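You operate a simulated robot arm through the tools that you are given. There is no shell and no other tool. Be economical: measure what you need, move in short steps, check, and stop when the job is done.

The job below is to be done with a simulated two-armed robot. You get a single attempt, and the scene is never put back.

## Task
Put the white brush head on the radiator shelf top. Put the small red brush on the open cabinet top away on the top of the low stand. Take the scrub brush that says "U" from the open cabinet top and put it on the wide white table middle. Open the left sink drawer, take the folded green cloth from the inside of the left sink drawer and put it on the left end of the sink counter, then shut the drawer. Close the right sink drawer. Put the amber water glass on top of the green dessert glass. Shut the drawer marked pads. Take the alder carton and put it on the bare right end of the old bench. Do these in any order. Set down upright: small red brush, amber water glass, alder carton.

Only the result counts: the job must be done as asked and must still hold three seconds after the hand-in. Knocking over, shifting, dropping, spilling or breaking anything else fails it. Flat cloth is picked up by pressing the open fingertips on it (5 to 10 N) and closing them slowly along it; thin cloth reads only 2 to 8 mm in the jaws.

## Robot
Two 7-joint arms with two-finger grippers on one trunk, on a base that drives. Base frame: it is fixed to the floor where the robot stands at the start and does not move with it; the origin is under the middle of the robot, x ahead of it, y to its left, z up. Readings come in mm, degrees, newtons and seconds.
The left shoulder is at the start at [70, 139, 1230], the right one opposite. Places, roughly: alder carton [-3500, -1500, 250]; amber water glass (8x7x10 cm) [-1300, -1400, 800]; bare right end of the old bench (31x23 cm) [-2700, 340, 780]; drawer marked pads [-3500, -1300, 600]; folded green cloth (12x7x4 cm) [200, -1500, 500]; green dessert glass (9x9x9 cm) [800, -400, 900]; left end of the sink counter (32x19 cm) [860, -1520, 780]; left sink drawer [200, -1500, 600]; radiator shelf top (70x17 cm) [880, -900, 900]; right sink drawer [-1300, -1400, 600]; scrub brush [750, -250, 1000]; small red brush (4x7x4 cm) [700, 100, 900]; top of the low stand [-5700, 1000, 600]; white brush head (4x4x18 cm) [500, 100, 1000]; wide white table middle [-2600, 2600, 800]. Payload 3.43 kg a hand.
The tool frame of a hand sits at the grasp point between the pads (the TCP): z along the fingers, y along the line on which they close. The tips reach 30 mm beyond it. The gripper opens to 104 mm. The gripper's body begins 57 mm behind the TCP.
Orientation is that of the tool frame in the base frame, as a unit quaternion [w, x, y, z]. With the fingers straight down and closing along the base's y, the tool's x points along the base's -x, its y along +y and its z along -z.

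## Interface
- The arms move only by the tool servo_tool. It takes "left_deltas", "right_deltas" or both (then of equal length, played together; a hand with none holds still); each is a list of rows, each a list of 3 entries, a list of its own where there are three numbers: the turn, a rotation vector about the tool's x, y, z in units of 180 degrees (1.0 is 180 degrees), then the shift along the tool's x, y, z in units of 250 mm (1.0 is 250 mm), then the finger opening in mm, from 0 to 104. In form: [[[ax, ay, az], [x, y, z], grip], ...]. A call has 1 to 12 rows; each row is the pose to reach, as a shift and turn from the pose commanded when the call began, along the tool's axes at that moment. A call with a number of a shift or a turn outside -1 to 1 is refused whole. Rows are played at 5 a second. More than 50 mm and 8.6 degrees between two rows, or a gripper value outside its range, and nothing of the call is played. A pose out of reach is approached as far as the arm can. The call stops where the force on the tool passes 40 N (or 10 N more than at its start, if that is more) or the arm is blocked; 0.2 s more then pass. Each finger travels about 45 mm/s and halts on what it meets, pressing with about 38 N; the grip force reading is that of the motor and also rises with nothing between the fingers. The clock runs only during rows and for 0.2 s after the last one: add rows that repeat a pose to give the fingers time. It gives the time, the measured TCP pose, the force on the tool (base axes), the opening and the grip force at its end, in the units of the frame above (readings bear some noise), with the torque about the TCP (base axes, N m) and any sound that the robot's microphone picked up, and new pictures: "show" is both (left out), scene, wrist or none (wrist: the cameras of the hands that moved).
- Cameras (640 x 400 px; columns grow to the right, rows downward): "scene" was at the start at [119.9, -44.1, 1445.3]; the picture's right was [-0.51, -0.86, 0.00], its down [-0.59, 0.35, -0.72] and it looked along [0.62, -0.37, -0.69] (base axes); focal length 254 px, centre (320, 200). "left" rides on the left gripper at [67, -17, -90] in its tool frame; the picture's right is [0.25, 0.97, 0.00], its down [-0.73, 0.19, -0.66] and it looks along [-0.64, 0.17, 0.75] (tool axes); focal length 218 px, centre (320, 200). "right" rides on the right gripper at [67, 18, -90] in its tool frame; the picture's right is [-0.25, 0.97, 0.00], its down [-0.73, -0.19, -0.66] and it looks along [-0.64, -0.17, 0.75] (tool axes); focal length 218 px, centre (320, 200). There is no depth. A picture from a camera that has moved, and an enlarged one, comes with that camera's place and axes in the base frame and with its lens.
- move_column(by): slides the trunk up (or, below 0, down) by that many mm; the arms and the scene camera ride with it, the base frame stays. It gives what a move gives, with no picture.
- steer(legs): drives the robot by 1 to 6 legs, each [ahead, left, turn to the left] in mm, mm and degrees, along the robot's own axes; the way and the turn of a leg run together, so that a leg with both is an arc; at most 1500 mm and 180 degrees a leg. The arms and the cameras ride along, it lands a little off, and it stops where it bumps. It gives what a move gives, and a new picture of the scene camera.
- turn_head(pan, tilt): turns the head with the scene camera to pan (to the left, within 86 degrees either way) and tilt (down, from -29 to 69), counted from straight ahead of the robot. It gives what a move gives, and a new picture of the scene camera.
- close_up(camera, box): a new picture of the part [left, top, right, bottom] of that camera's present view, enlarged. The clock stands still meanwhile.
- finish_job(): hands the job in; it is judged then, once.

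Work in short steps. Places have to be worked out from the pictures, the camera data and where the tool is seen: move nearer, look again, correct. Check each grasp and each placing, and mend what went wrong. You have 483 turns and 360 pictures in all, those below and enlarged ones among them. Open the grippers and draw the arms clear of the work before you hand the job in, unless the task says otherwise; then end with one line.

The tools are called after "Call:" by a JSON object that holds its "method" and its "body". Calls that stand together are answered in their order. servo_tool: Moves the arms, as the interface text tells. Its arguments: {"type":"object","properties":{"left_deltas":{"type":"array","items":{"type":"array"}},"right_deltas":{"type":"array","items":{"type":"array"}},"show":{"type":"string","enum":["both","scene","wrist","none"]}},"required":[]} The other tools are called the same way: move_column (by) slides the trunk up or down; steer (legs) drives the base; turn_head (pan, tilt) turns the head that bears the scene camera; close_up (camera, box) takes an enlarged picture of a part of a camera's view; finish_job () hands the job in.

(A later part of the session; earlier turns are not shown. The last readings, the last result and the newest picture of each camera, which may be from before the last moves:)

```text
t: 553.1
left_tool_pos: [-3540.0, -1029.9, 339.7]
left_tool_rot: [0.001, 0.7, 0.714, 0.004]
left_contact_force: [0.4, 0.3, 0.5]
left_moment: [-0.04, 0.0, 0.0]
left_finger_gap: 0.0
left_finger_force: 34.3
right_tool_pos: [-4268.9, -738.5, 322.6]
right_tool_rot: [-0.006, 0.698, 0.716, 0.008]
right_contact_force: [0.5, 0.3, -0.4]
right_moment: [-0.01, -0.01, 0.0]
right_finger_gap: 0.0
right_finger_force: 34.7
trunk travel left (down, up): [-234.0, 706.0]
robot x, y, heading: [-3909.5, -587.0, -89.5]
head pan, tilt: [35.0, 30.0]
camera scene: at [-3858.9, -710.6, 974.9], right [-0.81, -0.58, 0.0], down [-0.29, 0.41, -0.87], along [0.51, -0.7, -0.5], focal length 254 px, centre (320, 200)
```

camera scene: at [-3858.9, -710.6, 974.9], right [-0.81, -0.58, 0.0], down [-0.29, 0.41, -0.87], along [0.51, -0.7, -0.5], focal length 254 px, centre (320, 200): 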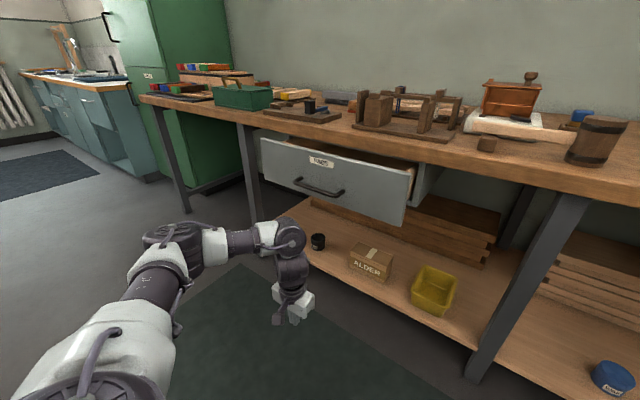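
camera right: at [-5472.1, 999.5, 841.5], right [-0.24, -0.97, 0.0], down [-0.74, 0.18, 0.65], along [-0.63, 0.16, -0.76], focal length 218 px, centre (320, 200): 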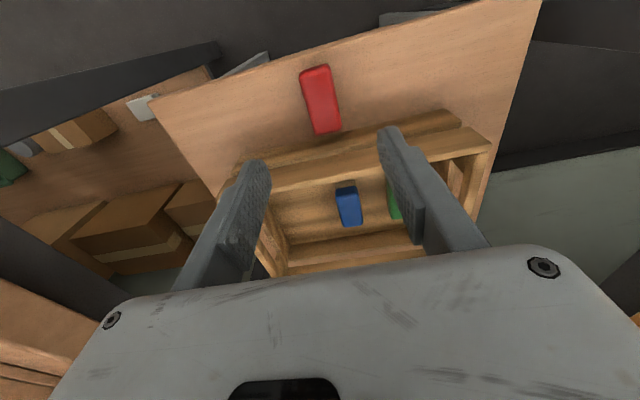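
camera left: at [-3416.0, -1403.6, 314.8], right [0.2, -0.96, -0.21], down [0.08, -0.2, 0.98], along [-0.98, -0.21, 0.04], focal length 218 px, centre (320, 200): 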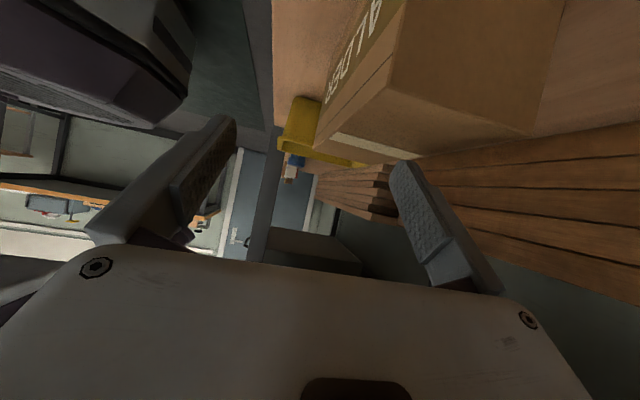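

Backing out hooked the drawer open again; I'll shut it afterwards with a free hand. Now I extend the right hand and turn both hands to point forward.

Call:
{"method": "servo_tool", "body": {"right_deltas": [[[0, 0, 0], [-0.18, 0, 0], 0], [[0, 0, 0], [-0.36, 0, 0], 0], [[0, 0, 0], [-0.54, 0, 0], 0], [[0, 0, 0], [-0.72, 0, 0], 0], [[0, 0, 0], [-0.9, 0, 0], 0], [[0, 0, 0], [-1.0, 0, 0], 0]], "show": "none"}}

Call:
{"method": "servo_tool", "body": {"left_deltas": [[[0.027, -0.027, -0.027], [0, 0, 0], 0], [[0.054, -0.054, -0.054], [0, 0, 0], 0], [[0.081, -0.081, -0.081], [0, 0, 0], 0], [[0.108, -0.108, -0.108], [0, 0, 0], 0], [[0.135, -0.135, -0.135], [0, 0, 0], 0], [[0.162, -0.162, -0.162], [0, 0, 0], 0], [[0.178, -0.178, -0.178], [0, 0, 0], 0], [[0.1925, -0.1925, -0.1925], [0, 0, 0], 0]], "right_deltas": [[[-0.027, -0.027, 0.027], [0, 0, 0], 0], [[-0.054, -0.054, 0.054], [0, 0, 0], 0], [[-0.081, -0.081, 0.081], [0, 0, 0], 0], [[-0.108, -0.108, 0.108], [0, 0, 0], 0], [[-0.135, -0.135, 0.135], [0, 0, 0], 0], [[-0.162, -0.162, 0.162], [0, 0, 0], 0], [[-0.178, -0.178, 0.178], [0, 0, 0], 0], [[-0.1925, -0.1925, 0.1925], [0, 0, 0], 0]], "show": "none"}}

Call:
{"method": "servo_tool", "body": {"left_deltas": [[[0.027, -0.027, -0.027], [0, 0, 0], 0], [[0.054, -0.054, -0.054], [0, 0, 0], 0], [[0.081, -0.081, -0.081], [0, 0, 0], 0], [[0.108, -0.108, -0.108], [0, 0, 0], 0], [[0.135, -0.135, -0.135], [0, 0, 0], 0], [[0.162, -0.162, -0.162], [0, 0, 0], 0], [[0.178, -0.178, -0.178], [0, 0, 0], 0], [[0.1925, -0.1925, -0.1925], [0, 0, 0], 0]], "right_deltas": [[[-0.027, -0.027, 0.027], [0, 0, 0], 0], [[-0.054, -0.054, 0.054], [0, 0, 0], 0], [[-0.081, -0.081, 0.081], [0, 0, 0], 0], [[-0.108, -0.108, 0.108], [0, 0, 0], 0], [[-0.135, -0.135, 0.135], [0, 0, 0], 0], [[-0.162, -0.162, 0.162], [0, 0, 0], 0], [[-0.178, -0.178, 0.178], [0, 0, 0], 0], [[-0.1925, -0.1925, 0.1925], [0, 0, 0], 0]], "show": "none"}}

Call:
{"method": "turn_head", "body": {"pan": 0, "tilt": 40}}

```text
t: 554.5
left_tool_pos: [-3538.4, -1030.3, 340.1]
left_tool_rot: [0.0, 0.701, 0.713, 0.005]
left_contact_force: [0.4, 0.4, -0.6]
left_moment: [-0.03, -0.03, 0.03]
left_finger_gap: 0.2
left_finger_force: 34.4
right_tool_pos: [-4261.6, -987.9, 316.2]
right_tool_rot: [-0.007, 0.698, 0.716, 0.009]
right_contact_force: [-0.2, -0.6, -0.1]
right_moment: [0.01, 0.03, -0.03]
right_finger_gap: 0.1
right_finger_force: 34.8
trunk travel left (down, up): [-234.0, 706.0]
robot x, y, heading: [-3911.4, -589.0, -89.3]
head pan, tilt: [35.0, 30.0]
```

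```text
t: 556.3
left_tool_pos: [-3539.4, -1031.1, 341.0]
left_tool_rot: [0.005, 0.402, 0.821, -0.406]
left_contact_force: [-0.3, 0.3, 0.4]
left_moment: [0.0, -0.01, 0.01]
left_finger_gap: 0.2
left_finger_force: 34.8
right_tool_pos: [-4263.1, -988.0, 317.9]
right_tool_rot: [0.4, 0.816, 0.418, 0.01]
right_contact_force: [0.2, 1.0, 0.0]
right_moment: [0.03, -0.01, 0.02]
right_finger_gap: 0.0
right_finger_force: 34.4
trunk travel left (down, up): [-234.0, 706.0]
robot x, y, heading: [-3908.6, -585.9, -89.2]
head pan, tilt: [35.0, 30.0]
```

```text
t: 558.1
left_tool_pos: [-3540.0, -1030.0, 338.8]
left_tool_rot: [0.01, -0.004, 0.709, -0.706]
left_contact_force: [-0.6, 0.1, -0.1]
left_moment: [-0.01, 0.01, 0.01]
left_finger_gap: 0.0
left_finger_force: 34.9
right_tool_pos: [-4263.2, -988.4, 317.8]
right_tool_rot: [0.701, 0.713, 0.008, 0.008]
right_contact_force: [-0.6, 0.3, 1.2]
right_moment: [0.02, -0.02, 0.0]
right_finger_gap: 0.0
right_finger_force: 34.9
trunk travel left (down, up): [-234.0, 706.0]
robot x, y, heading: [-3913.5, -582.2, -89.1]
head pan, tilt: [35.0, 30.0]
```

```text
t: 559.1
left_tool_pos: [-3540.2, -1029.8, 339.3]
left_tool_rot: [0.009, -0.004, 0.709, -0.706]
left_contact_force: [0.2, 0.1, -0.8]
left_moment: [0.01, 0.0, -0.02]
left_finger_gap: 0.2
left_finger_force: 34.5
right_tool_pos: [-4263.2, -987.5, 317.2]
right_tool_rot: [0.701, 0.714, 0.008, 0.009]
right_contact_force: [0.4, -0.8, -0.7]
right_moment: [-0.02, 0.0, 0.01]
right_finger_gap: 0.0
right_finger_force: 34.3
trunk travel left (down, up): [-234.0, 706.0]
robot x, y, heading: [-3903.6, -586.9, -89.2]
head pan, tilt: [0.0, 40.0]
camera scene: at [-3910.5, -722.1, 959.6], right [-1.0, -0.01, 0.0], down [-0.01, 0.64, -0.77], along [0.01, -0.77, -0.64], focal length 254 px, centre (320, 200)
```

scene: 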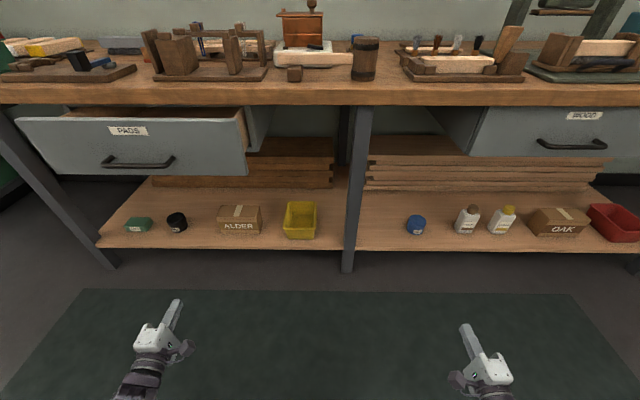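

Both hands point forward. I lower to z ≈ 270, centre the robot on the carton and bring both hands inward.

Call:
{"method": "move_column", "body": {"by": -47}}

Call:
{"method": "steer", "body": {"legs": [[0, 333, -0.9]]}}

Call:
{"method": "servo_tool", "body": {"left_deltas": [[[0, 0, 0], [0.18, 0.03, 0], 0], [[0, 0, 0], [0.36, 0.06, 0], 0], [[0, 0, 0], [0.54, 0.088, 0], 0], [[0, 0, 0], [0.72, 0.088, 0], 0], [[0, 0, 0], [0.9, 0.088, 0], 0]], "right_deltas": [[[0, 0, 0], [0.17, 0, 0.05], 0], [[0, 0, 0], [0.34, 0, 0.1], 0], [[0, 0, 0], [0.51, 0, 0.15], 0], [[0, 0, 0], [0.68, 0, 0.17], 0], [[0, 0, 0], [0.84, 0, 0.17], 0]], "show": "scene"}}

```text
t: 560.0
left_tool_pos: [-3539.3, -1030.3, 293.5]
left_tool_rot: [0.008, -0.004, 0.709, -0.705]
left_contact_force: [-0.6, -1.0, -0.1]
left_moment: [0.0, -0.01, -0.01]
left_finger_gap: 0.0
left_finger_force: 34.6
right_tool_pos: [-4262.6, -987.2, 270.7]
right_tool_rot: [0.7, 0.714, 0.008, 0.009]
right_contact_force: [0.4, 0.0, -1.3]
right_moment: [0.07, 0.02, 0.0]
right_finger_gap: 0.0
right_finger_force: 34.7
trunk travel left (down, up): [-187.0, 753.0]
robot x, y, heading: [-3910.0, -586.1, -89.3]
head pan, tilt: [0.0, 40.0]
```

```text
t: 562.2
left_tool_pos: [-3211.8, -1030.3, 292.0]
left_tool_rot: [0.006, -0.001, 0.709, -0.705]
left_contact_force: [0.3, -0.4, 0.1]
left_moment: [0.0, -0.03, 0.02]
left_finger_gap: 0.0
left_finger_force: 35.1
right_tool_pos: [-3934.3, -981.6, 271.0]
right_tool_rot: [0.7, 0.714, 0.004, 0.007]
right_contact_force: [-0.7, -0.3, 0.8]
right_moment: [-0.02, -0.02, -0.01]
right_finger_gap: 0.1
right_finger_force: 34.8
trunk travel left (down, up): [-187.0, 753.0]
robot x, y, heading: [-3580.6, -582.7, -89.7]
head pan, tilt: [0.0, 40.0]
camera scene: at [-3579.6, -719.5, 912.6], right [-1.0, 0.0, 0.0], down [0.0, 0.64, -0.77], along [0.0, -0.77, -0.64], focal length 254 px, centre (320, 200)
```

scene: 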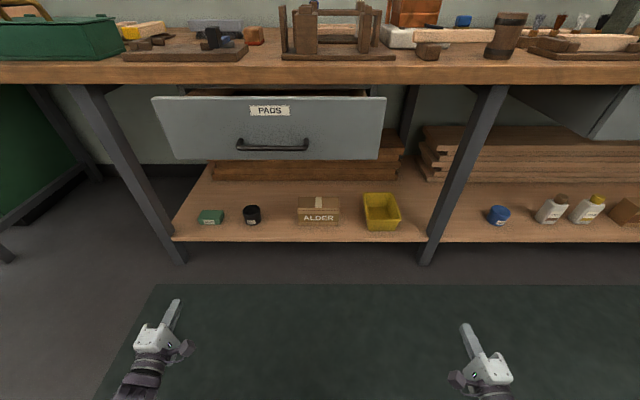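

```text
t: 563.3
left_tool_pos: [-3278.9, -1035.0, 281.9]
left_tool_rot: [-0.117, -0.007, -0.697, 0.708]
left_contact_force: [0.0, 0.8, 0.6]
left_moment: [0.03, -0.04, -0.01]
left_finger_gap: 0.0
left_finger_force: 34.9
right_tool_pos: [-3830.5, -1027.9, 277.1]
right_tool_rot: [0.701, 0.705, 0.085, -0.062]
right_contact_force: [0.4, -0.7, 0.0]
right_moment: [-0.04, 0.0, 0.01]
right_finger_gap: 0.0
right_finger_force: 34.6
trunk travel left (down, up): [-187.0, 753.0]
robot x, y, heading: [-3575.7, -582.8, -89.9]
head pan, tilt: [0.0, 40.0]
stopped in row 5 (right hand): the arm was blocked; the commanded pose is now the measured one
camera scene: at [-3579.6, -719.5, 912.3], right [-1.0, 0.0, 0.0], down [0.0, 0.64, -0.77], along [0.0, -0.77, -0.64], focal length 254 px, centre (320, 200)
```

scene: 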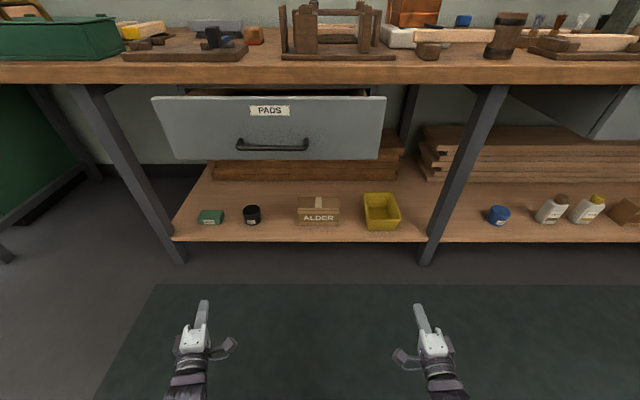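

Bringing the hands inward is blocked by the robot's own body at this extension. I straighten them and extend both 110 mm further ahead, where the elbows come free.

Call:
{"method": "servo_tool", "body": {"left_deltas": [[[0, 0.01, -0.011], [-0.06, 0, 0.1], 0], [[-0.001, 0.02, -0.022], [-0.06, 0, 0.2], 0], [[-0.002, 0.03, -0.034], [-0.06, 0, 0.3], 0], [[-0.004, 0.04, -0.045], [-0.06, 0, 0.4], 0], [[-0.005, 0.05, -0.056], [-0.06, 0, 0.46], 0], [[-0.005, 0.05, -0.056], [-0.06, 0, 0.46], 0]], "right_deltas": [[[0, -0.002, 0.013], [-0.06, 0, 0.1], 0], [[-0.001, -0.004, 0.026], [-0.06, 0, 0.2], 0], [[-0.001, -0.006, 0.04], [-0.06, 0, 0.3], 0], [[-0.002, -0.008, 0.053], [-0.06, 0, 0.4], 0], [[-0.002, -0.01, 0.066], [-0.06, 0, 0.46], 0], [[-0.002, -0.01, 0.066], [-0.06, 0, 0.46], 0]], "show": "none"}}

Call:
{"method": "turn_head", "body": {"pan": 0, "tilt": 65}}

```text
t: 564.7
left_tool_pos: [-3246.9, -1145.6, 286.7]
left_tool_rot: [-0.002, 0.0, 0.709, -0.705]
left_contact_force: [0.5, 0.1, -0.2]
left_moment: [-0.03, 0.02, 0.03]
left_finger_gap: 0.2
left_finger_force: 34.6
right_tool_pos: [-3843.1, -1145.3, 278.5]
right_tool_rot: [0.707, 0.707, 0.0, 0.001]
right_contact_force: [0.3, 0.1, 0.6]
right_moment: [-0.02, 0.0, -0.02]
right_finger_gap: 0.0
right_finger_force: 34.1
trunk travel left (down, up): [-187.0, 753.0]
robot x, y, heading: [-3582.3, -581.2, -89.7]
head pan, tilt: [0.0, 40.0]
```

```text
t: 565.6
left_tool_pos: [-3245.7, -1146.3, 287.8]
left_tool_rot: [0.0, 0.0, 0.708, -0.706]
left_contact_force: [0.6, -0.2, 1.1]
left_moment: [0.03, -0.01, 0.0]
left_finger_gap: 0.0
left_finger_force: 34.8
right_tool_pos: [-3842.6, -1145.9, 277.6]
right_tool_rot: [0.707, 0.708, 0.001, 0.0]
right_contact_force: [-0.4, -0.7, -0.4]
right_moment: [0.01, -0.02, -0.03]
right_finger_gap: 0.0
right_finger_force: 34.8
trunk travel left (down, up): [-187.0, 753.0]
robot x, y, heading: [-3582.7, -586.4, -89.8]
head pan, tilt: [0.0, 65.0]
camera scene: at [-3579.7, -695.4, 880.3], right [-1.0, 0.0, 0.0], down [0.0, 0.91, -0.42], along [0.0, -0.42, -0.91], focal length 254 px, centre (320, 200)
```

scene: 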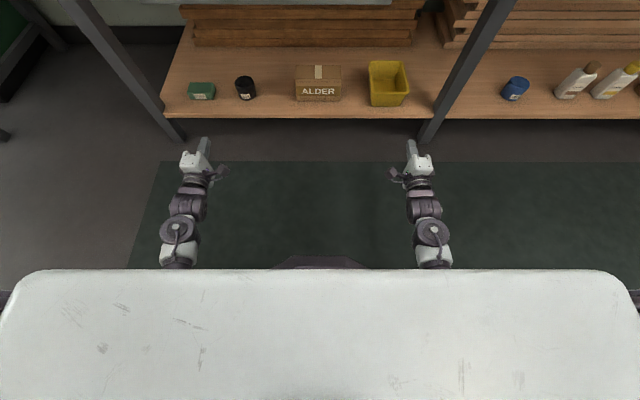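

Straight again. Now inward.

Call:
{"method": "servo_tool", "body": {"left_deltas": [[[0, 0, 0], [0.13, 0.012, 0], 0], [[0, 0, 0], [0.26, 0.024, 0], 0], [[0, 0, 0], [0.39, 0.036, 0], 0], [[0, 0, 0], [0.52, 0.048, 0], 0], [[0, 0, 0], [0.65, 0.06, 0], 0], [[0, 0, 0], [0.78, 0.07, 0], 0], [[0, 0, 0], [0.9, 0.07, 0], 0]], "right_deltas": [[[0, 0, 0], [0.09, -0.005, 0], 0], [[0, 0, 0], [0.18, -0.01, 0], 0], [[0, 0, 0], [0.27, -0.015, 0], 0], [[0, 0, 0], [0.36, -0.02, 0], 0], [[0, 0, 0], [0.45, -0.025, 0], 0], [[0, 0, 0], [0.54, -0.03, 0], 0], [[0, 0, 0], [0.63, -0.03, 0], 0]], "show": "scene"}}

```text
t: 567.4
left_tool_pos: [-3436.6, -1147.5, 269.6]
left_tool_rot: [-0.029, -0.032, -0.703, 0.71]
left_contact_force: [0.0, 1.0, -0.3]
left_moment: [-0.02, -0.01, 0.01]
left_finger_gap: 0.1
left_finger_force: 35.1
right_tool_pos: [-3700.6, -1146.4, 281.0]
right_tool_rot: [0.714, 0.7, 0.016, -0.014]
right_contact_force: [0.2, -0.5, 0.3]
right_moment: [0.01, -0.01, -0.02]
right_finger_gap: 0.0
right_finger_force: 35.0
trunk travel left (down, up): [-187.0, 753.0]
robot x, y, heading: [-3579.1, -581.2, -89.8]
head pan, tilt: [0.0, 65.0]
stopped in row 7 (left hand): the arm was blocked; the commanded pose is now the measured one
camera scene: at [-3579.6, -692.0, 881.7], right [-1.0, 0.0, 0.0], down [0.0, 0.9, -0.43], along [0.0, -0.43, -0.9], focal length 254 px, centre (320, 200)
```

scene: 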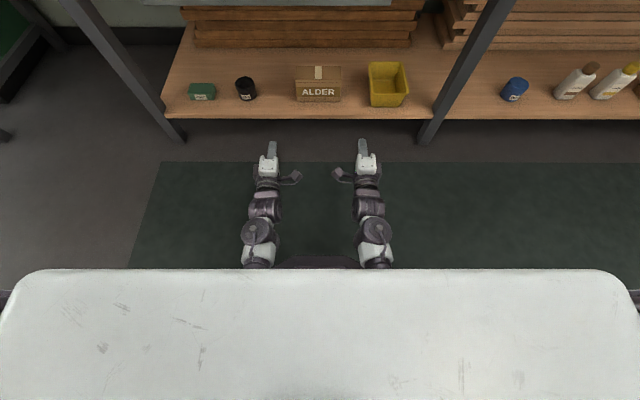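

The wrist cameras face each other and would meet. I try rolling both hands 90° so the cameras point up and the flat finger faces press on the carton.

Call:
{"method": "servo_tool", "body": {"left_deltas": [[[0, 0, -0.045], [-0.05, 0, 0.02], 0], [[0, 0, -0.09], [-0.1, 0, 0.04], 0], [[0, 0, -0.135], [-0.15, 0, 0.06], 0], [[0, 0, -0.18], [-0.15, 0, 0.08], 0], [[0, 0, -0.225], [-0.15, 0, 0.1], 0], [[0, 0, -0.27], [-0.15, 0, 0.1], 0], [[0, 0, -0.315], [-0.15, 0, 0.1], 0], [[0, 0, -0.36], [-0.15, 0, 0.1], 0], [[0, 0, -0.405], [-0.15, 0, 0.1], 0], [[0, 0, -0.45], [-0.15, 0, 0.1], 0], [[0, 0, -0.495], [-0.15, 0, 0.1], 0]], "right_deltas": [[[0, 0, 0.045], [-0.05, 0, 0.02], 0], [[0, 0, 0.09], [-0.1, 0, 0.04], 0], [[0, 0, 0.135], [-0.15, 0, 0.06], 0], [[0, 0, 0.18], [-0.15, 0, 0.08], 0], [[0, 0, 0.225], [-0.15, 0, 0.1], 0], [[0, 0, 0.27], [-0.15, 0, 0.1], 0], [[0, 0, 0.315], [-0.15, 0, 0.1], 0], [[0, 0, 0.36], [-0.15, 0, 0.1], 0], [[0, 0, 0.405], [-0.15, 0, 0.1], 0], [[0, 0, 0.45], [-0.15, 0, 0.1], 0], [[0, 0, 0.495], [-0.15, 0, 0.1], 0]], "show": "scene"}}

```text
t: 569.2
left_tool_pos: [-3345.0, -1163.1, 254.9]
left_tool_rot: [-0.317, -0.325, 0.634, -0.626]
left_contact_force: [-0.7, -0.5, -0.8]
left_moment: [0.0, 0.01, -0.02]
left_finger_gap: 0.1
left_finger_force: 34.2
right_tool_pos: [-3802.0, -1166.3, 266.6]
right_tool_rot: [0.626, 0.628, -0.327, 0.326]
right_contact_force: [0.1, -0.9, -0.5]
right_moment: [0.0, 0.0, 0.02]
right_finger_gap: 0.0
right_finger_force: 35.0
trunk travel left (down, up): [-187.0, 753.0]
robot x, y, heading: [-3577.3, -579.9, -89.5]
head pan, tilt: [0.0, 65.0]
stopped in row 9 (right hand): the arm was blocked; the commanded pose is now the measured one
camera scene: at [-3579.6, -695.3, 880.3], right [-1.0, 0.0, 0.0], down [0.0, 0.91, -0.42], along [0.0, -0.42, -0.91], focal length 254 px, centre (320, 200)
```

scene: 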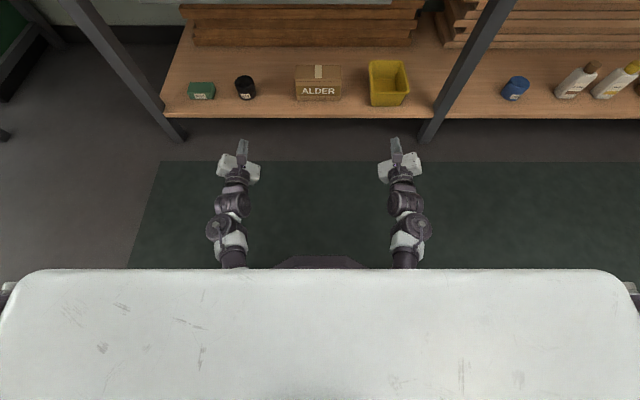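

The roll is limited. New plan: with the right hand (pointing forward) I first slide the carton about 40 mm toward -x, giving the tilted left hand room beside the wax jar. I undo the roll and pull the left hand back.

Call:
{"method": "servo_tool", "body": {"left_deltas": [[[0, 0, 0.04], [0, 0, -0.1], 0], [[0, 0, 0.08], [0, 0, -0.2], 0], [[0, 0, 0.12], [0, 0, -0.3], 0], [[0, 0, 0.16], [0, 0, -0.4], 0], [[0, 0, 0.2], [0, 0, -0.5], 0], [[0, 0, 0.24], [0, 0, -0.55], 0], [[0, 0, 0.28], [0, 0, -0.6], 0], [[0, 0, 0.3], [0, 0, -0.6], 0]], "right_deltas": [[[0, 0, -0.04], [0, 0, 0], 0], [[0, 0, -0.08], [0, 0, 0], 0], [[0, 0, -0.12], [0, 0, 0], 0], [[0, 0, -0.16], [0, 0, 0], 0], [[0, 0, -0.2], [0, 0, 0], 0], [[0, 0, -0.24], [0, 0, 0], 0], [[0, 0, -0.28], [0, 0, 0], 0], [[0, 0, -0.305], [0, 0, 0], 0]], "show": "none"}}

```text
t: 571.2
left_tool_pos: [-3348.3, -1027.9, 291.7]
left_tool_rot: [-0.004, -0.003, -0.688, 0.725]
left_contact_force: [-0.2, -0.3, 0.1]
left_moment: [-0.01, -0.02, 0.02]
left_finger_gap: 0.0
left_finger_force: 34.7
right_tool_pos: [-3801.9, -1164.9, 267.2]
right_tool_rot: [0.707, 0.707, -0.004, 0.003]
right_contact_force: [0.0, 1.0, -0.5]
right_moment: [-0.03, 0.02, -0.03]
right_finger_gap: 0.0
right_finger_force: 34.1
trunk travel left (down, up): [-187.0, 753.0]
robot x, y, heading: [-3577.4, -580.5, -89.8]
head pan, tilt: [0.0, 65.0]
stopped in row 8 (left hand): the arm was blocked; the commanded pose is now the measured one
```

I convert the left hand now: back to pointing down, then the yaw and tilt.

Call:
{"method": "servo_tool", "body": {"left_deltas": [[[-0.027, 0.027, 0.027], [-0.05, 0, 0], 0], [[-0.054, 0.054, 0.054], [-0.1, -0.03, 0], 0], [[-0.081, 0.081, 0.081], [-0.15, -0.06, 0], 0], [[-0.108, 0.108, 0.108], [-0.2, -0.09, 0], 0], [[-0.135, 0.135, 0.135], [-0.25, -0.1, 0], 0], [[-0.162, 0.162, 0.162], [-0.3, -0.1, 0], 0], [[-0.178, 0.178, 0.178], [-0.35, -0.1, 0], 0], [[-0.1925, 0.1925, 0.1925], [-0.35, -0.1, 0], 0]], "show": "none"}}

Call:
{"method": "servo_tool", "body": {"left_deltas": [[[-0.027, 0.027, 0.027], [0, 0, 0], 0], [[-0.054, 0.054, 0.054], [0, 0, 0], 0], [[-0.081, 0.081, 0.081], [0, 0, 0], 0], [[-0.108, 0.108, 0.108], [0, 0, 0], 0], [[-0.135, 0.135, 0.135], [0, 0, 0], 0], [[-0.162, 0.162, 0.162], [0, 0, 0], 0], [[-0.178, 0.178, 0.178], [0, 0, 0], 0], [[-0.1925, 0.1925, 0.1925], [0, 0, 0], 0]], "show": "none"}}

```text
t: 573.0
left_tool_pos: [-3260.5, -1025.2, 305.7]
left_tool_rot: [0.008, 0.407, 0.81, -0.421]
left_contact_force: [-0.2, -0.3, 0.3]
left_moment: [0.0, 0.02, 0.03]
left_finger_gap: 0.0
left_finger_force: 34.7
right_tool_pos: [-3800.9, -1165.6, 264.4]
right_tool_rot: [0.705, 0.709, -0.002, 0.001]
right_contact_force: [0.4, -0.2, 1.3]
right_moment: [-0.01, 0.03, 0.0]
right_finger_gap: 0.1
right_finger_force: 34.6
trunk travel left (down, up): [-187.0, 753.0]
robot x, y, heading: [-3577.5, -582.2, -89.6]
head pan, tilt: [0.0, 65.0]
```

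```text
t: 574.9
left_tool_pos: [-3257.6, -1025.9, 305.3]
left_tool_rot: [0.013, 0.705, 0.709, -0.01]
left_contact_force: [0.4, 0.3, -0.4]
left_moment: [-0.02, -0.03, -0.01]
left_finger_gap: 0.0
left_finger_force: 34.9
right_tool_pos: [-3801.5, -1165.0, 264.6]
right_tool_rot: [0.705, 0.709, -0.001, 0.002]
right_contact_force: [0.3, -0.5, 0.3]
right_moment: [-0.02, -0.02, -0.03]
right_finger_gap: 0.0
right_finger_force: 34.5
trunk travel left (down, up): [-187.0, 753.0]
robot x, y, heading: [-3575.2, -581.6, -89.8]
head pan, tilt: [0.0, 65.0]
```

Left is pointing down. I raise 8 mm and bring the right fingers in beside the carton's left end.

Call:
{"method": "move_column", "body": {"by": 8}}

Call:
{"method": "steer", "body": {"legs": [[0, 325, 0], [278, 0, 0]]}}

Call:
{"method": "turn_head", "body": {"pan": -38, "tilt": 50}}

```text
t: 575.4
left_tool_pos: [-3259.0, -1025.9, 313.1]
left_tool_rot: [0.012, 0.706, 0.708, -0.011]
left_contact_force: [-0.1, 0.5, -0.3]
left_moment: [0.0, -0.02, 0.0]
left_finger_gap: 0.0
left_finger_force: 34.5
right_tool_pos: [-3801.2, -1165.2, 272.5]
right_tool_rot: [0.705, 0.709, -0.001, 0.001]
right_contact_force: [0.8, -0.9, 0.5]
right_moment: [0.02, 0.01, 0.01]
right_finger_gap: 0.0
right_finger_force: 34.7
trunk travel left (down, up): [-195.0, 745.0]
robot x, y, heading: [-3577.1, -587.1, -89.7]
head pan, tilt: [0.0, 65.0]
```

```text
t: 579.1
left_tool_pos: [-2939.2, -1305.6, 312.4]
left_tool_rot: [0.012, 0.706, 0.708, -0.011]
left_contact_force: [-0.7, -0.2, -1.2]
left_moment: [0.02, -0.04, 0.01]
left_finger_gap: 0.0
left_finger_force: 33.9
right_tool_pos: [-3481.3, -1444.0, 271.7]
right_tool_rot: [0.705, 0.709, -0.001, 0.001]
right_contact_force: [0.2, -0.1, -0.1]
right_moment: [-0.02, -0.01, -0.02]
right_finger_gap: 0.2
right_finger_force: 34.6
trunk travel left (down, up): [-195.0, 745.0]
robot x, y, heading: [-3256.5, -860.6, -89.7]
head pan, tilt: [0.0, 65.0]
camera scene: at [-3259.5, -974.2, 888.2], right [-1.0, 0.0, 0.0], down [0.0, 0.91, -0.42], along [0.0, -0.42, -0.91], focal length 254 px, centre (320, 200)
```

scene: 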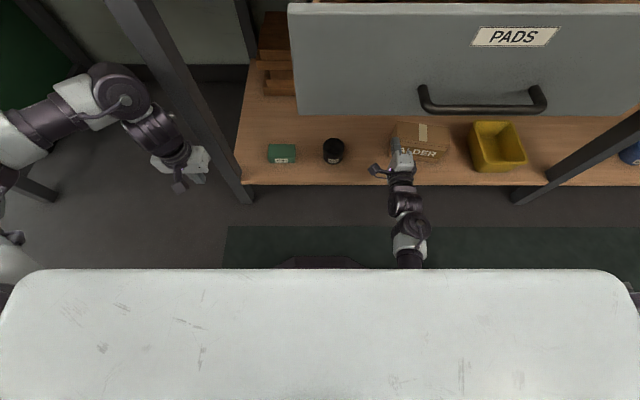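

```text
t: 580.1
left_tool_pos: [-2939.1, -1303.0, 313.3]
left_tool_rot: [0.012, 0.705, 0.709, -0.011]
left_contact_force: [0.3, -0.4, -1.0]
left_moment: [0.01, -0.02, -0.02]
left_finger_gap: 0.2
left_finger_force: 34.3
right_tool_pos: [-3481.2, -1444.7, 273.3]
right_tool_rot: [0.706, 0.709, -0.002, 0.002]
right_contact_force: [-0.2, 0.6, 0.0]
right_moment: [0.0, 0.0, 0.0]
right_finger_gap: 0.1
right_finger_force: 35.0
trunk travel left (down, up): [-195.0, 745.0]
robot x, y, heading: [-3259.3, -858.3, -89.7]
head pan, tilt: [-38.0, 50.0]
camera scene: at [-3306.9, -974.4, 906.4], right [-0.79, 0.61, 0.0], down [0.47, 0.61, -0.64], along [-0.39, -0.51, -0.77], focal length 254 px, centre (320, 200)
```

scene: 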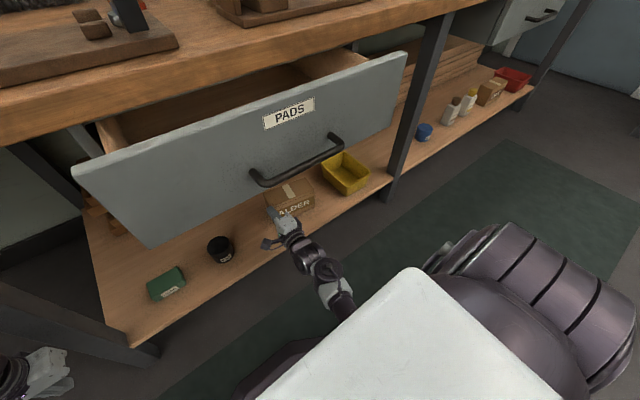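

Fingers are beside the carton's end. I push it 40 mm toward -x.

Call:
{"method": "servo_tool", "body": {"right_deltas": [[[0, 0, 0], [-0.04, 0, 0], 0], [[0, 0, 0], [-0.08, 0, 0], 0], [[0, 0, 0], [-0.12, 0, 0], 0], [[0, 0, 0], [-0.16, 0, 0], 0], [[0, 0, 0], [-0.195, 0, 0], 0], [[0, 0, 0], [-0.195, 0, 0], 0]], "show": "none"}}

Call:
{"method": "close_up", "body": {"camera": "scene", "box": [180, 130, 420, 280]}}

```text
t: 581.5
left_tool_pos: [-2938.8, -1304.4, 313.5]
left_tool_rot: [0.013, 0.705, 0.709, -0.011]
left_contact_force: [0.3, 0.4, 0.7]
left_moment: [0.0, 0.02, 0.01]
left_finger_gap: 0.0
left_finger_force: 35.5
right_tool_pos: [-3530.5, -1445.4, 271.0]
right_tool_rot: [0.705, 0.709, -0.002, 0.001]
right_contact_force: [0.8, 1.4, 0.3]
right_moment: [0.01, 0.01, 0.0]
right_finger_gap: 0.1
right_finger_force: 35.0
trunk travel left (down, up): [-195.0, 745.0]
robot x, y, heading: [-3259.0, -864.4, -89.8]
head pan, tilt: [-38.0, 50.0]
```

```text
2.67 times, centred on (300, 205) of scene
camera zoom: at [-3306.9, -974.3, 906.4], right [-0.79, 0.61, 0.0], down [0.47, 0.61, -0.64], along [-0.39, -0.51, -0.77], focal length 676 px, centre (373, 187)
```

zoom: 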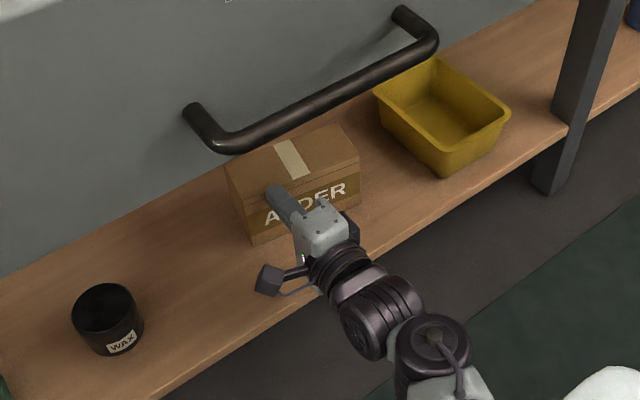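

The carton has turned about 15°. That suggests a better way: turn it on by 90°, so its 78 mm width faces across and a forward hand can grip it. I push its left front end back.

Call:
{"method": "servo_tool", "body": {"right_deltas": [[[0, 0, 0], [0, 0, -0.15], 0], [[0, 0, 0], [0.02, 0, -0.3], 0], [[0, 0, 0], [0.135, 0, -0.3], 0], [[0, 0, 0], [0.135, 0, -0.15], 0], [[0, 0, 0], [0.135, 0, 0.0], 0], [[0, 0, 0], [0.135, 0, 0.06], 0], [[0, 0, 0], [0.135, 0, 0.12], 0], [[0, 0, 0], [0.135, 0, 0.18], 0], [[0, 0, 0], [0.135, 0, 0.22], 0]], "show": "none"}}

Call:
{"method": "close_up", "body": {"camera": "scene", "box": [180, 130, 420, 280]}}

```text
t: 583.5
left_tool_pos: [-2938.7, -1304.5, 312.1]
left_tool_rot: [0.012, 0.705, 0.709, -0.011]
left_contact_force: [-0.5, 0.9, 0.7]
left_moment: [0.0, -0.01, -0.02]
left_finger_gap: 0.1
left_finger_force: 34.7
right_tool_pos: [-3496.1, -1499.0, 272.7]
right_tool_rot: [0.705, 0.709, -0.001, 0.0]
right_contact_force: [-0.5, 0.4, 0.7]
right_moment: [-0.01, 0.02, 0.04]
right_finger_gap: 0.0
right_finger_force: 34.4
trunk travel left (down, up): [-195.0, 745.0]
robot x, y, heading: [-3259.7, -862.5, -89.9]
head pan, tilt: [-38.0, 50.0]
```

```text
2.67 times, centred on (300, 205) of scene
camera zoom: at [-3306.9, -974.3, 906.4], right [-0.79, 0.61, 0.0], down [0.47, 0.61, -0.64], along [-0.39, -0.51, -0.77], focal length 676 px, centre (373, 187)
```

zoom: 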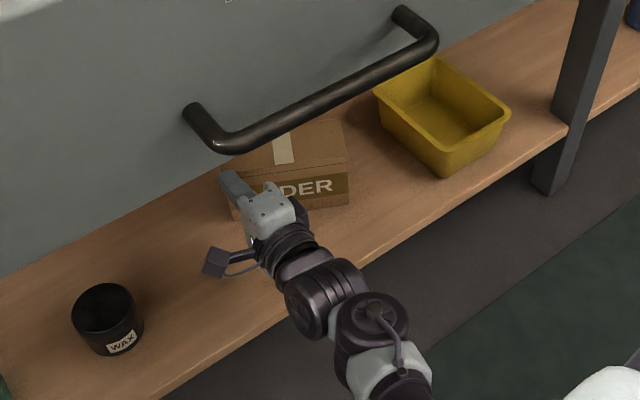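

It has turned about 37°. Now I push its near right corner toward +x from the other side.

Call:
{"method": "servo_tool", "body": {"right_deltas": [[[0, 0, 0], [0, 0, -0.19], 0], [[0, 0, 0], [0, 0, -0.38], 0], [[0, 0, 0], [-0.14, 0, -0.48], 0], [[0, 0, 0], [-0.32, 0, -0.48], 0], [[0, 0, 0], [-0.5, 0, -0.48], 0], [[0, 0, 0], [-0.64, 0, -0.48], 0], [[0, 0, 0], [-0.64, 0, -0.34], 0], [[0, 0, 0], [-0.64, 0, -0.28], 0], [[0, 0, 0], [-0.56, 0, -0.28], 0], [[0, 0, 0], [-0.49, 0, -0.28], 0], [[0, 0, 0], [-0.42, 0, -0.28], 0], [[0, 0, 0], [-0.36, 0, -0.28], 0]], "show": "none"}}

Call:
{"method": "close_up", "body": {"camera": "scene", "box": [180, 130, 420, 280]}}

```text
t: 586.1
left_tool_pos: [-2938.5, -1305.4, 313.8]
left_tool_rot: [0.013, 0.705, 0.709, -0.011]
left_contact_force: [-0.5, 0.0, 0.2]
left_moment: [0.0, 0.0, -0.02]
left_finger_gap: 0.0
left_finger_force: 34.6
right_tool_pos: [-3586.5, -1430.3, 271.6]
right_tool_rot: [0.706, 0.708, -0.001, 0.0]
right_contact_force: [0.5, -0.1, -0.1]
right_moment: [0.03, -0.02, -0.01]
right_finger_gap: 0.0
right_finger_force: 34.7
trunk travel left (down, up): [-195.0, 745.0]
robot x, y, heading: [-3256.8, -864.6, -89.6]
head pan, tilt: [-38.0, 50.0]
```

```text
2.67 times, centred on (300, 205) of scene
camera zoom: at [-3307.0, -974.4, 906.4], right [-0.79, 0.61, 0.0], down [0.47, 0.61, -0.64], along [-0.39, -0.51, -0.77], focal length 676 px, centre (373, 187)
```

zoom: 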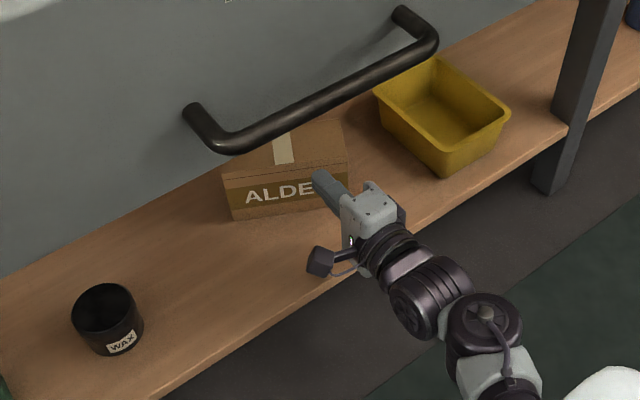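

The finger passed just in front of the corner; the carton sits about 20 mm deeper than I judged. I repeat deeper.

Call:
{"method": "servo_tool", "body": {"right_deltas": [[[0, 0, 0], [0, 0, -0.1], 0], [[0, 0, 0], [-0.15, 0, -0.1], 0], [[0, 0, 0], [-0.29, 0, -0.1], 0], [[0, 0, 0], [-0.29, 0, 0.03], 0], [[0, 0, 0], [-0.29, 0, 0.14], 0], [[0, 0, 0], [-0.2, 0, 0.14], 0], [[0, 0, 0], [-0.12, 0, 0.14], 0], [[0, 0, 0], [-0.04, 0, 0.14], 0], [[0, 0, 0], [0.04, 0, 0.14], 0], [[0, 0, 0], [0.12, 0, 0.14], 0]], "show": "none"}}

Call:
{"method": "close_up", "body": {"camera": "scene", "box": [180, 130, 420, 280]}}

```text
t: 588.4
left_tool_pos: [-2939.1, -1304.9, 312.8]
left_tool_rot: [0.013, 0.705, 0.709, -0.01]
left_contact_force: [0.0, -0.8, 0.3]
left_moment: [0.02, 0.02, 0.02]
left_finger_gap: 0.0
left_finger_force: 35.3
right_tool_pos: [-3556.5, -1464.0, 272.5]
right_tool_rot: [0.705, 0.709, -0.001, 0.0]
right_contact_force: [0.5, 0.2, -0.5]
right_moment: [0.02, -0.01, 0.02]
right_finger_gap: 0.0
right_finger_force: 34.8
trunk travel left (down, up): [-195.0, 745.0]
robot x, y, heading: [-3257.8, -863.1, -89.8]
head pan, tilt: [-38.0, 50.0]
```

```text
2.67 times, centred on (300, 205) of scene
camera zoom: at [-3306.9, -974.4, 906.4], right [-0.79, 0.61, 0.0], down [0.47, 0.61, -0.64], along [-0.39, -0.51, -0.77], focal length 676 px, centre (373, 187)
```

zoom: 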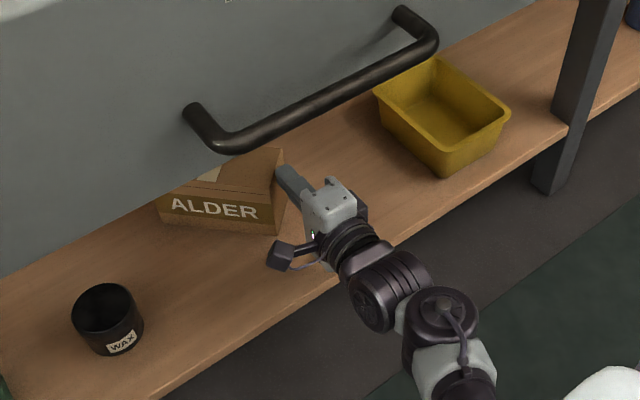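

The carton now lies at about 45°, so its 78 mm width can be gripped by the right hand pitched forward-down, with the robot facing -45°. I withdraw and convert the right hand.

Call:
{"method": "servo_tool", "body": {"right_deltas": [[[0, 0, 0], [-0.1, 0, -0.1], 0], [[0, 0, 0], [-0.12, 0, -0.28], 0], [[0, 0, 0], [-0.12, 0, -0.46], 0], [[0, 0, 0], [-0.12, 0, -0.64], 0], [[0, 0, 0], [-0.12, 0, -0.82], 0]], "show": "none"}}

Call:
{"method": "steer", "body": {"legs": [[-330, 0, 0]]}}

Call:
{"method": "servo_tool", "body": {"right_deltas": [[[0.027, 0.027, -0.027], [-0.05, 0.05, 0], 0], [[0.054, 0.054, -0.054], [-0.1, 0.1, 0], 0], [[0.081, 0.081, -0.081], [-0.15, 0.1, 0], 0], [[0.108, 0.108, -0.108], [-0.2, 0.1, 0], 0], [[0.135, 0.135, -0.135], [-0.25, 0.1, 0], 0], [[0.162, 0.162, -0.162], [-0.3, 0.1, 0], 0], [[0.178, 0.178, -0.178], [-0.3, 0.1, 0], 0], [[0.1925, 0.1925, -0.1925], [-0.3, 0.1, 0], 0]], "show": "none"}}

Call:
{"method": "servo_tool", "body": {"right_deltas": [[[0.027, 0.027, -0.027], [0, 0, 0], 30], [[0.054, 0.054, -0.054], [0, 0, 0], 60], [[0.081, 0.081, -0.081], [0, 0, 0], 90], [[0.108, 0.108, -0.108], [0, 0, 0], 100], [[0.135, 0.135, -0.135], [0, 0, 0], 100], [[0.162, 0.162, -0.162], [0, 0, 0], 100], [[0.178, 0.178, -0.178], [0, 0, 0], 100], [[0.1925, 0.1925, -0.1925], [0, 0, 0], 100]], "show": "none"}}

```text
t: 589.5
left_tool_pos: [-2939.7, -1304.7, 313.3]
left_tool_rot: [0.013, 0.704, 0.71, -0.01]
left_contact_force: [-0.6, -0.1, -0.1]
left_moment: [0.01, 0.01, 0.01]
left_finger_gap: 0.1
left_finger_force: 34.9
right_tool_pos: [-3586.6, -1258.5, 275.5]
right_tool_rot: [0.705, 0.709, -0.002, 0.002]
right_contact_force: [-0.6, 0.1, 0.5]
right_moment: [0.01, 0.01, -0.02]
right_finger_gap: 0.1
right_finger_force: 34.6
trunk travel left (down, up): [-195.0, 745.0]
robot x, y, heading: [-3257.1, -859.6, -89.9]
head pan, tilt: [-38.0, 50.0]
```

```text
t: 591.7
left_tool_pos: [-2939.8, -971.4, 314.1]
left_tool_rot: [0.011, 0.705, 0.709, -0.011]
left_contact_force: [0.1, 0.2, 0.2]
left_moment: [0.05, 0.03, -0.02]
left_finger_gap: 0.0
left_finger_force: 34.6
right_tool_pos: [-3588.2, -927.3, 275.6]
right_tool_rot: [0.705, 0.709, -0.001, 0.001]
right_contact_force: [0.0, -0.6, -0.3]
right_moment: [-0.03, -0.03, -0.01]
right_finger_gap: 0.0
right_finger_force: 34.5
trunk travel left (down, up): [-195.0, 745.0]
robot x, y, heading: [-3257.3, -530.5, -89.8]
head pan, tilt: [-38.0, 50.0]
camera scene: at [-3308.2, -641.5, 906.4], right [-0.79, 0.61, 0.0], down [0.47, 0.61, -0.64], along [-0.39, -0.51, -0.77], focal length 254 px, centre (320, 200)
```

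scene: 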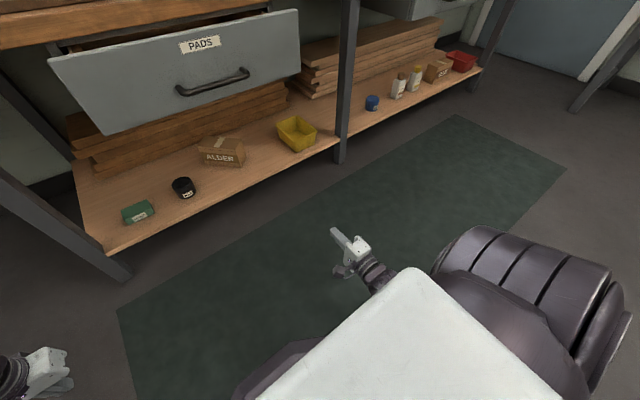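

```text
t: 593.5
left_tool_pos: [-2941.4, -970.6, 313.1]
left_tool_rot: [0.012, 0.705, 0.709, -0.012]
left_contact_force: [0.4, -0.4, 0.4]
left_moment: [0.0, 0.01, -0.03]
left_finger_gap: 0.1
left_finger_force: 34.5
right_tool_pos: [-3663.9, -926.4, 301.9]
right_tool_rot: [0.407, 0.817, 0.408, 0.001]
right_contact_force: [-0.4, -0.1, -0.5]
right_moment: [0.0, 0.02, 0.01]
right_finger_gap: 0.0
right_finger_force: 34.4
trunk travel left (down, up): [-195.0, 745.0]
robot x, y, heading: [-3265.2, -526.4, -89.8]
head pan, tilt: [-38.0, 50.0]
```

```text
t: 595.3
left_tool_pos: [-2939.8, -970.8, 312.9]
left_tool_rot: [0.012, 0.704, 0.71, -0.011]
left_contact_force: [-0.5, -0.2, 0.0]
left_moment: [-0.03, -0.01, 0.01]
left_finger_gap: 0.0
left_finger_force: 35.1
right_tool_pos: [-3662.7, -925.6, 300.0]
right_tool_rot: [-0.002, 0.707, 0.707, 0.003]
right_contact_force: [0.5, -0.1, 0.2]
right_moment: [-0.02, -0.01, -0.01]
right_finger_gap: 100.1
right_finger_force: 0.1
trunk travel left (down, up): [-195.0, 745.0]
robot x, y, heading: [-3259.1, -527.7, -89.9]
head pan, tilt: [-38.0, 50.0]
```

I take a close-up for the carton's pose.

Call:
{"method": "close_up", "body": {"camera": "scene", "box": [160, 110, 320, 210]}}

```text
4.00 times, centred on (240, 160) of scene
camera zoom: at [-3308.2, -641.5, 906.4], right [-0.79, 0.61, 0.0], down [0.47, 0.61, -0.64], along [-0.39, -0.51, -0.77], focal length 1015 px, centre (640, 360)
```

zoom: 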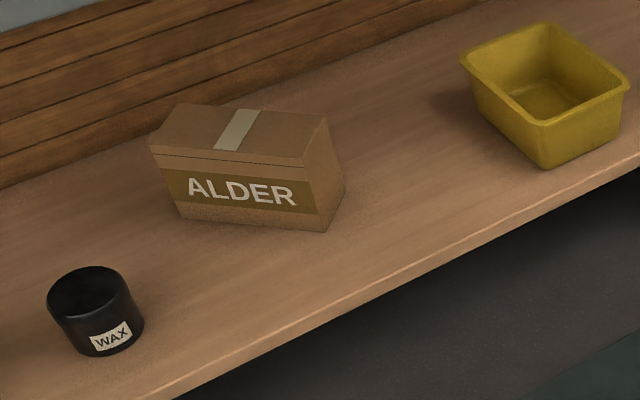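

The carton's near end is at about (-3540, -1463), long axis at 45°. I pitch the right hand 50° forward and drive to stand facing -45°.

Call:
{"method": "servo_tool", "body": {"right_deltas": [[[0, -0.04, 0], [0, 0, 0], 104], [[0, -0.08, 0], [0, 0, 0], 104], [[0, -0.12, 0], [0, 0, 0], 104], [[0, -0.16, 0], [0, 0, 0], 104], [[0, -0.2, 0], [0, 0, 0], 104], [[0, -0.24, 0], [0, 0, 0], 104], [[0, -0.278, 0], [0, 0, 0], 104], [[0, -0.278, 0], [0, 0, 0], 104]], "show": "none"}}

Call:
{"method": "steer", "body": {"legs": [[0, 0, 45], [-20, -345, 0]]}}

```text
t: 597.1
left_tool_pos: [-2940.2, -970.8, 312.7]
left_tool_rot: [0.012, 0.705, 0.709, -0.011]
left_contact_force: [-0.1, -0.3, -1.0]
left_moment: [-0.02, 0.0, -0.03]
left_finger_gap: 0.0
left_finger_force: 34.7
right_tool_pos: [-3663.5, -926.3, 298.9]
right_tool_rot: [0.297, 0.642, 0.641, -0.297]
right_contact_force: [-0.5, -0.1, 0.7]
right_moment: [-0.02, -0.01, 0.02]
right_finger_gap: 103.7
right_finger_force: 0.0
trunk travel left (down, up): [-195.0, 745.0]
robot x, y, heading: [-3261.1, -525.0, -89.6]
head pan, tilt: [-38.0, 50.0]
```

```text
t: 601.5
left_tool_pos: [-2970.6, -838.7, 313.7]
left_tool_rot: [0.016, 0.375, 0.927, -0.005]
left_contact_force: [-0.5, 0.3, -0.2]
left_moment: [0.01, 0.01, -0.02]
left_finger_gap: 0.0
left_finger_force: 34.5
right_tool_pos: [-3509.5, -1325.5, 299.6]
right_tool_rot: [0.391, 0.342, 0.84, -0.157]
right_contact_force: [0.0, -0.7, 0.4]
right_moment: [0.01, -0.03, -0.01]
right_finger_gap: 104.0
right_finger_force: 0.1
trunk travel left (down, up): [-195.0, 745.0]
robot x, y, heading: [-3509.1, -755.5, -44.2]
head pan, tilt: [-38.0, 50.0]
camera scene: at [-3465.8, -871.4, 906.4], right [-0.99, -0.14, 0.0], down [-0.11, 0.76, -0.64], along [0.09, -0.64, -0.77], focal length 254 px, centre (320, 200)
```

scene: 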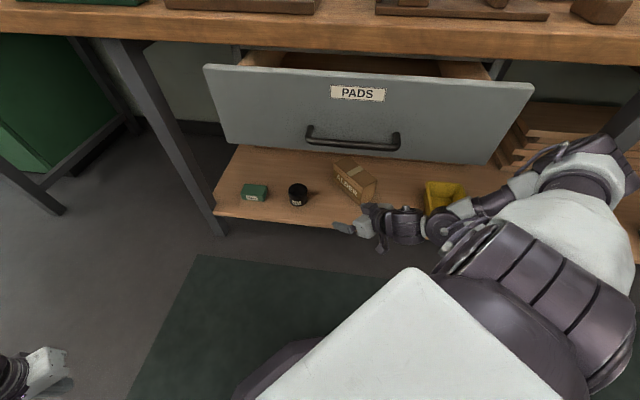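

I shift right along my own axis to line up with the carton's end, and look through the right wrist camera.

Call:
{"method": "steer", "body": {"legs": [[-25, -112, 0]]}}

Call:
{"method": "close_up", "body": {"camera": "right", "box": [0, 0, 640, 400]}}

```text
t: 602.7
left_tool_pos: [-3067.1, -900.6, 313.1]
left_tool_rot: [0.015, 0.374, 0.927, -0.004]
left_contact_force: [0.6, -0.3, 0.2]
left_moment: [0.04, 0.0, 0.0]
left_finger_gap: 0.1
left_finger_force: 34.6
right_tool_pos: [-3603.8, -1387.2, 300.1]
right_tool_rot: [0.39, 0.343, 0.84, -0.157]
right_contact_force: [-0.4, 0.1, -0.1]
right_moment: [0.03, 0.02, 0.04]
right_finger_gap: 103.8
right_finger_force: 0.0
trunk travel left (down, up): [-195.0, 745.0]
robot x, y, heading: [-3605.5, -821.8, -44.0]
head pan, tilt: [-38.0, 50.0]
camera scene: at [-3561.2, -933.4, 906.4], right [-0.99, -0.14, 0.0], down [-0.1, 0.76, -0.64], along [0.09, -0.64, -0.77], focal length 254 px, centre (320, 200)
```

scene: 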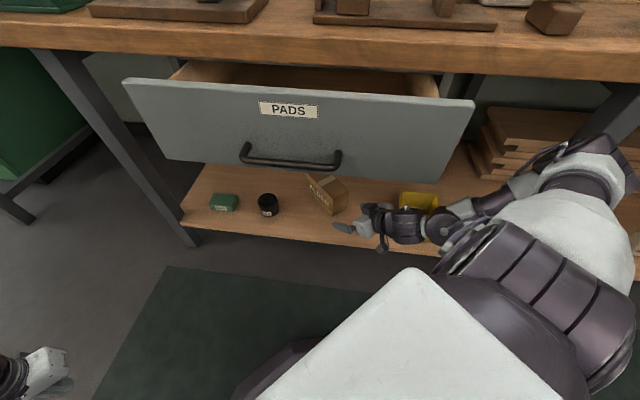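

```text
1.00 times, centred on (320, 200) of right (not enlarged: the box is as wide or as high as the picture)
camera zoom: at [-3670.0, -1296.6, 306.6], right [0.79, 0.58, 0.2], down [-0.16, -0.12, 0.98], along [0.59, -0.81, 0.0], focal length 218 px, centre (320, 200)
```

zoom: 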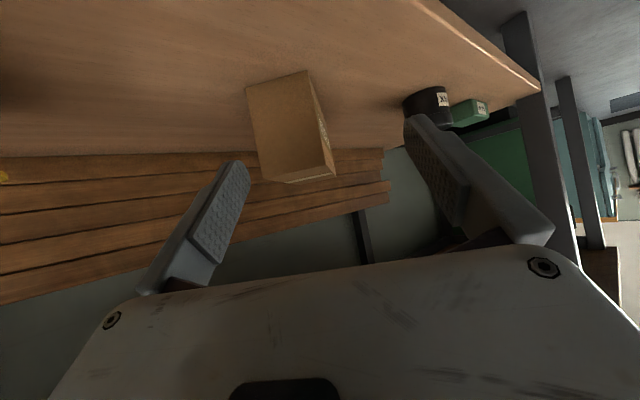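

Triangulating both cameras: the shelf is at z ≈ 170, the carton's near end centre at (-3549, -1499), about 67 mm wide, top ≈ 262. I line up 110 mm in front of it and lower to z ≈ 220.

Call:
{"method": "steer", "body": {"legs": [[32, -44, -1.5]]}}

Call:
{"method": "move_column", "body": {"by": -78}}

Call:
{"method": "close_up", "body": {"camera": "right", "box": [0, 0, 640, 400]}}

```text
t: 603.6
left_tool_pos: [-3077.3, -970.2, 313.4]
left_tool_rot: [0.016, 0.386, 0.922, -0.005]
left_contact_force: [-0.1, -0.1, -0.2]
left_moment: [0.04, -0.01, 0.0]
left_finger_gap: 0.0
left_finger_force: 34.5
right_tool_pos: [-3626.8, -1441.1, 299.9]
right_tool_rot: [0.388, 0.354, 0.835, -0.163]
right_contact_force: [1.0, -0.3, 0.2]
right_moment: [0.03, -0.01, 0.02]
right_finger_gap: 103.9
right_finger_force: 0.0
trunk travel left (down, up): [-195.0, 745.0]
robot x, y, heading: [-3612.7, -871.5, -45.5]
head pan, tilt: [-38.0, 50.0]
camera scene: at [-3572.7, -988.7, 906.3], right [-0.99, -0.11, 0.0], down [-0.08, 0.76, -0.64], along [0.07, -0.64, -0.77], focal length 254 px, centre (320, 200)
```

scene: 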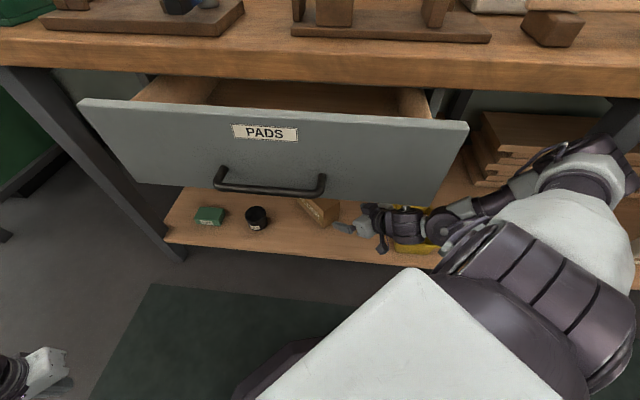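

```text
t: 604.8
left_tool_pos: [-3076.7, -970.9, 236.2]
left_tool_rot: [0.017, 0.386, 0.922, -0.006]
left_contact_force: [0.4, -0.8, 0.0]
left_moment: [0.02, -0.01, 0.0]
left_finger_gap: 0.0
left_finger_force: 34.8
right_tool_pos: [-3627.3, -1439.9, 221.9]
right_tool_rot: [0.387, 0.355, 0.835, -0.164]
right_contact_force: [-0.6, -0.7, 0.0]
right_moment: [0.0, 0.0, -0.01]
right_finger_gap: 104.0
right_finger_force: 0.1
trunk travel left (down, up): [-117.0, 823.0]
robot x, y, heading: [-3615.3, -875.3, -45.7]
head pan, tilt: [-38.0, 50.0]
```

```text
1.00 times, centred on (320, 200) of right (not enlarged: the box is as wide or as high as the picture)
camera zoom: at [-3691.3, -1348.7, 228.7], right [0.81, 0.56, 0.2], down [-0.16, -0.11, 0.98], along [0.57, -0.82, 0.0], focal length 218 px, centre (320, 200)
```

zoom: 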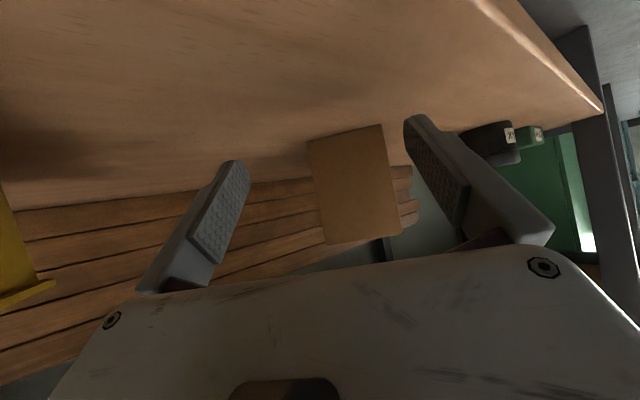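

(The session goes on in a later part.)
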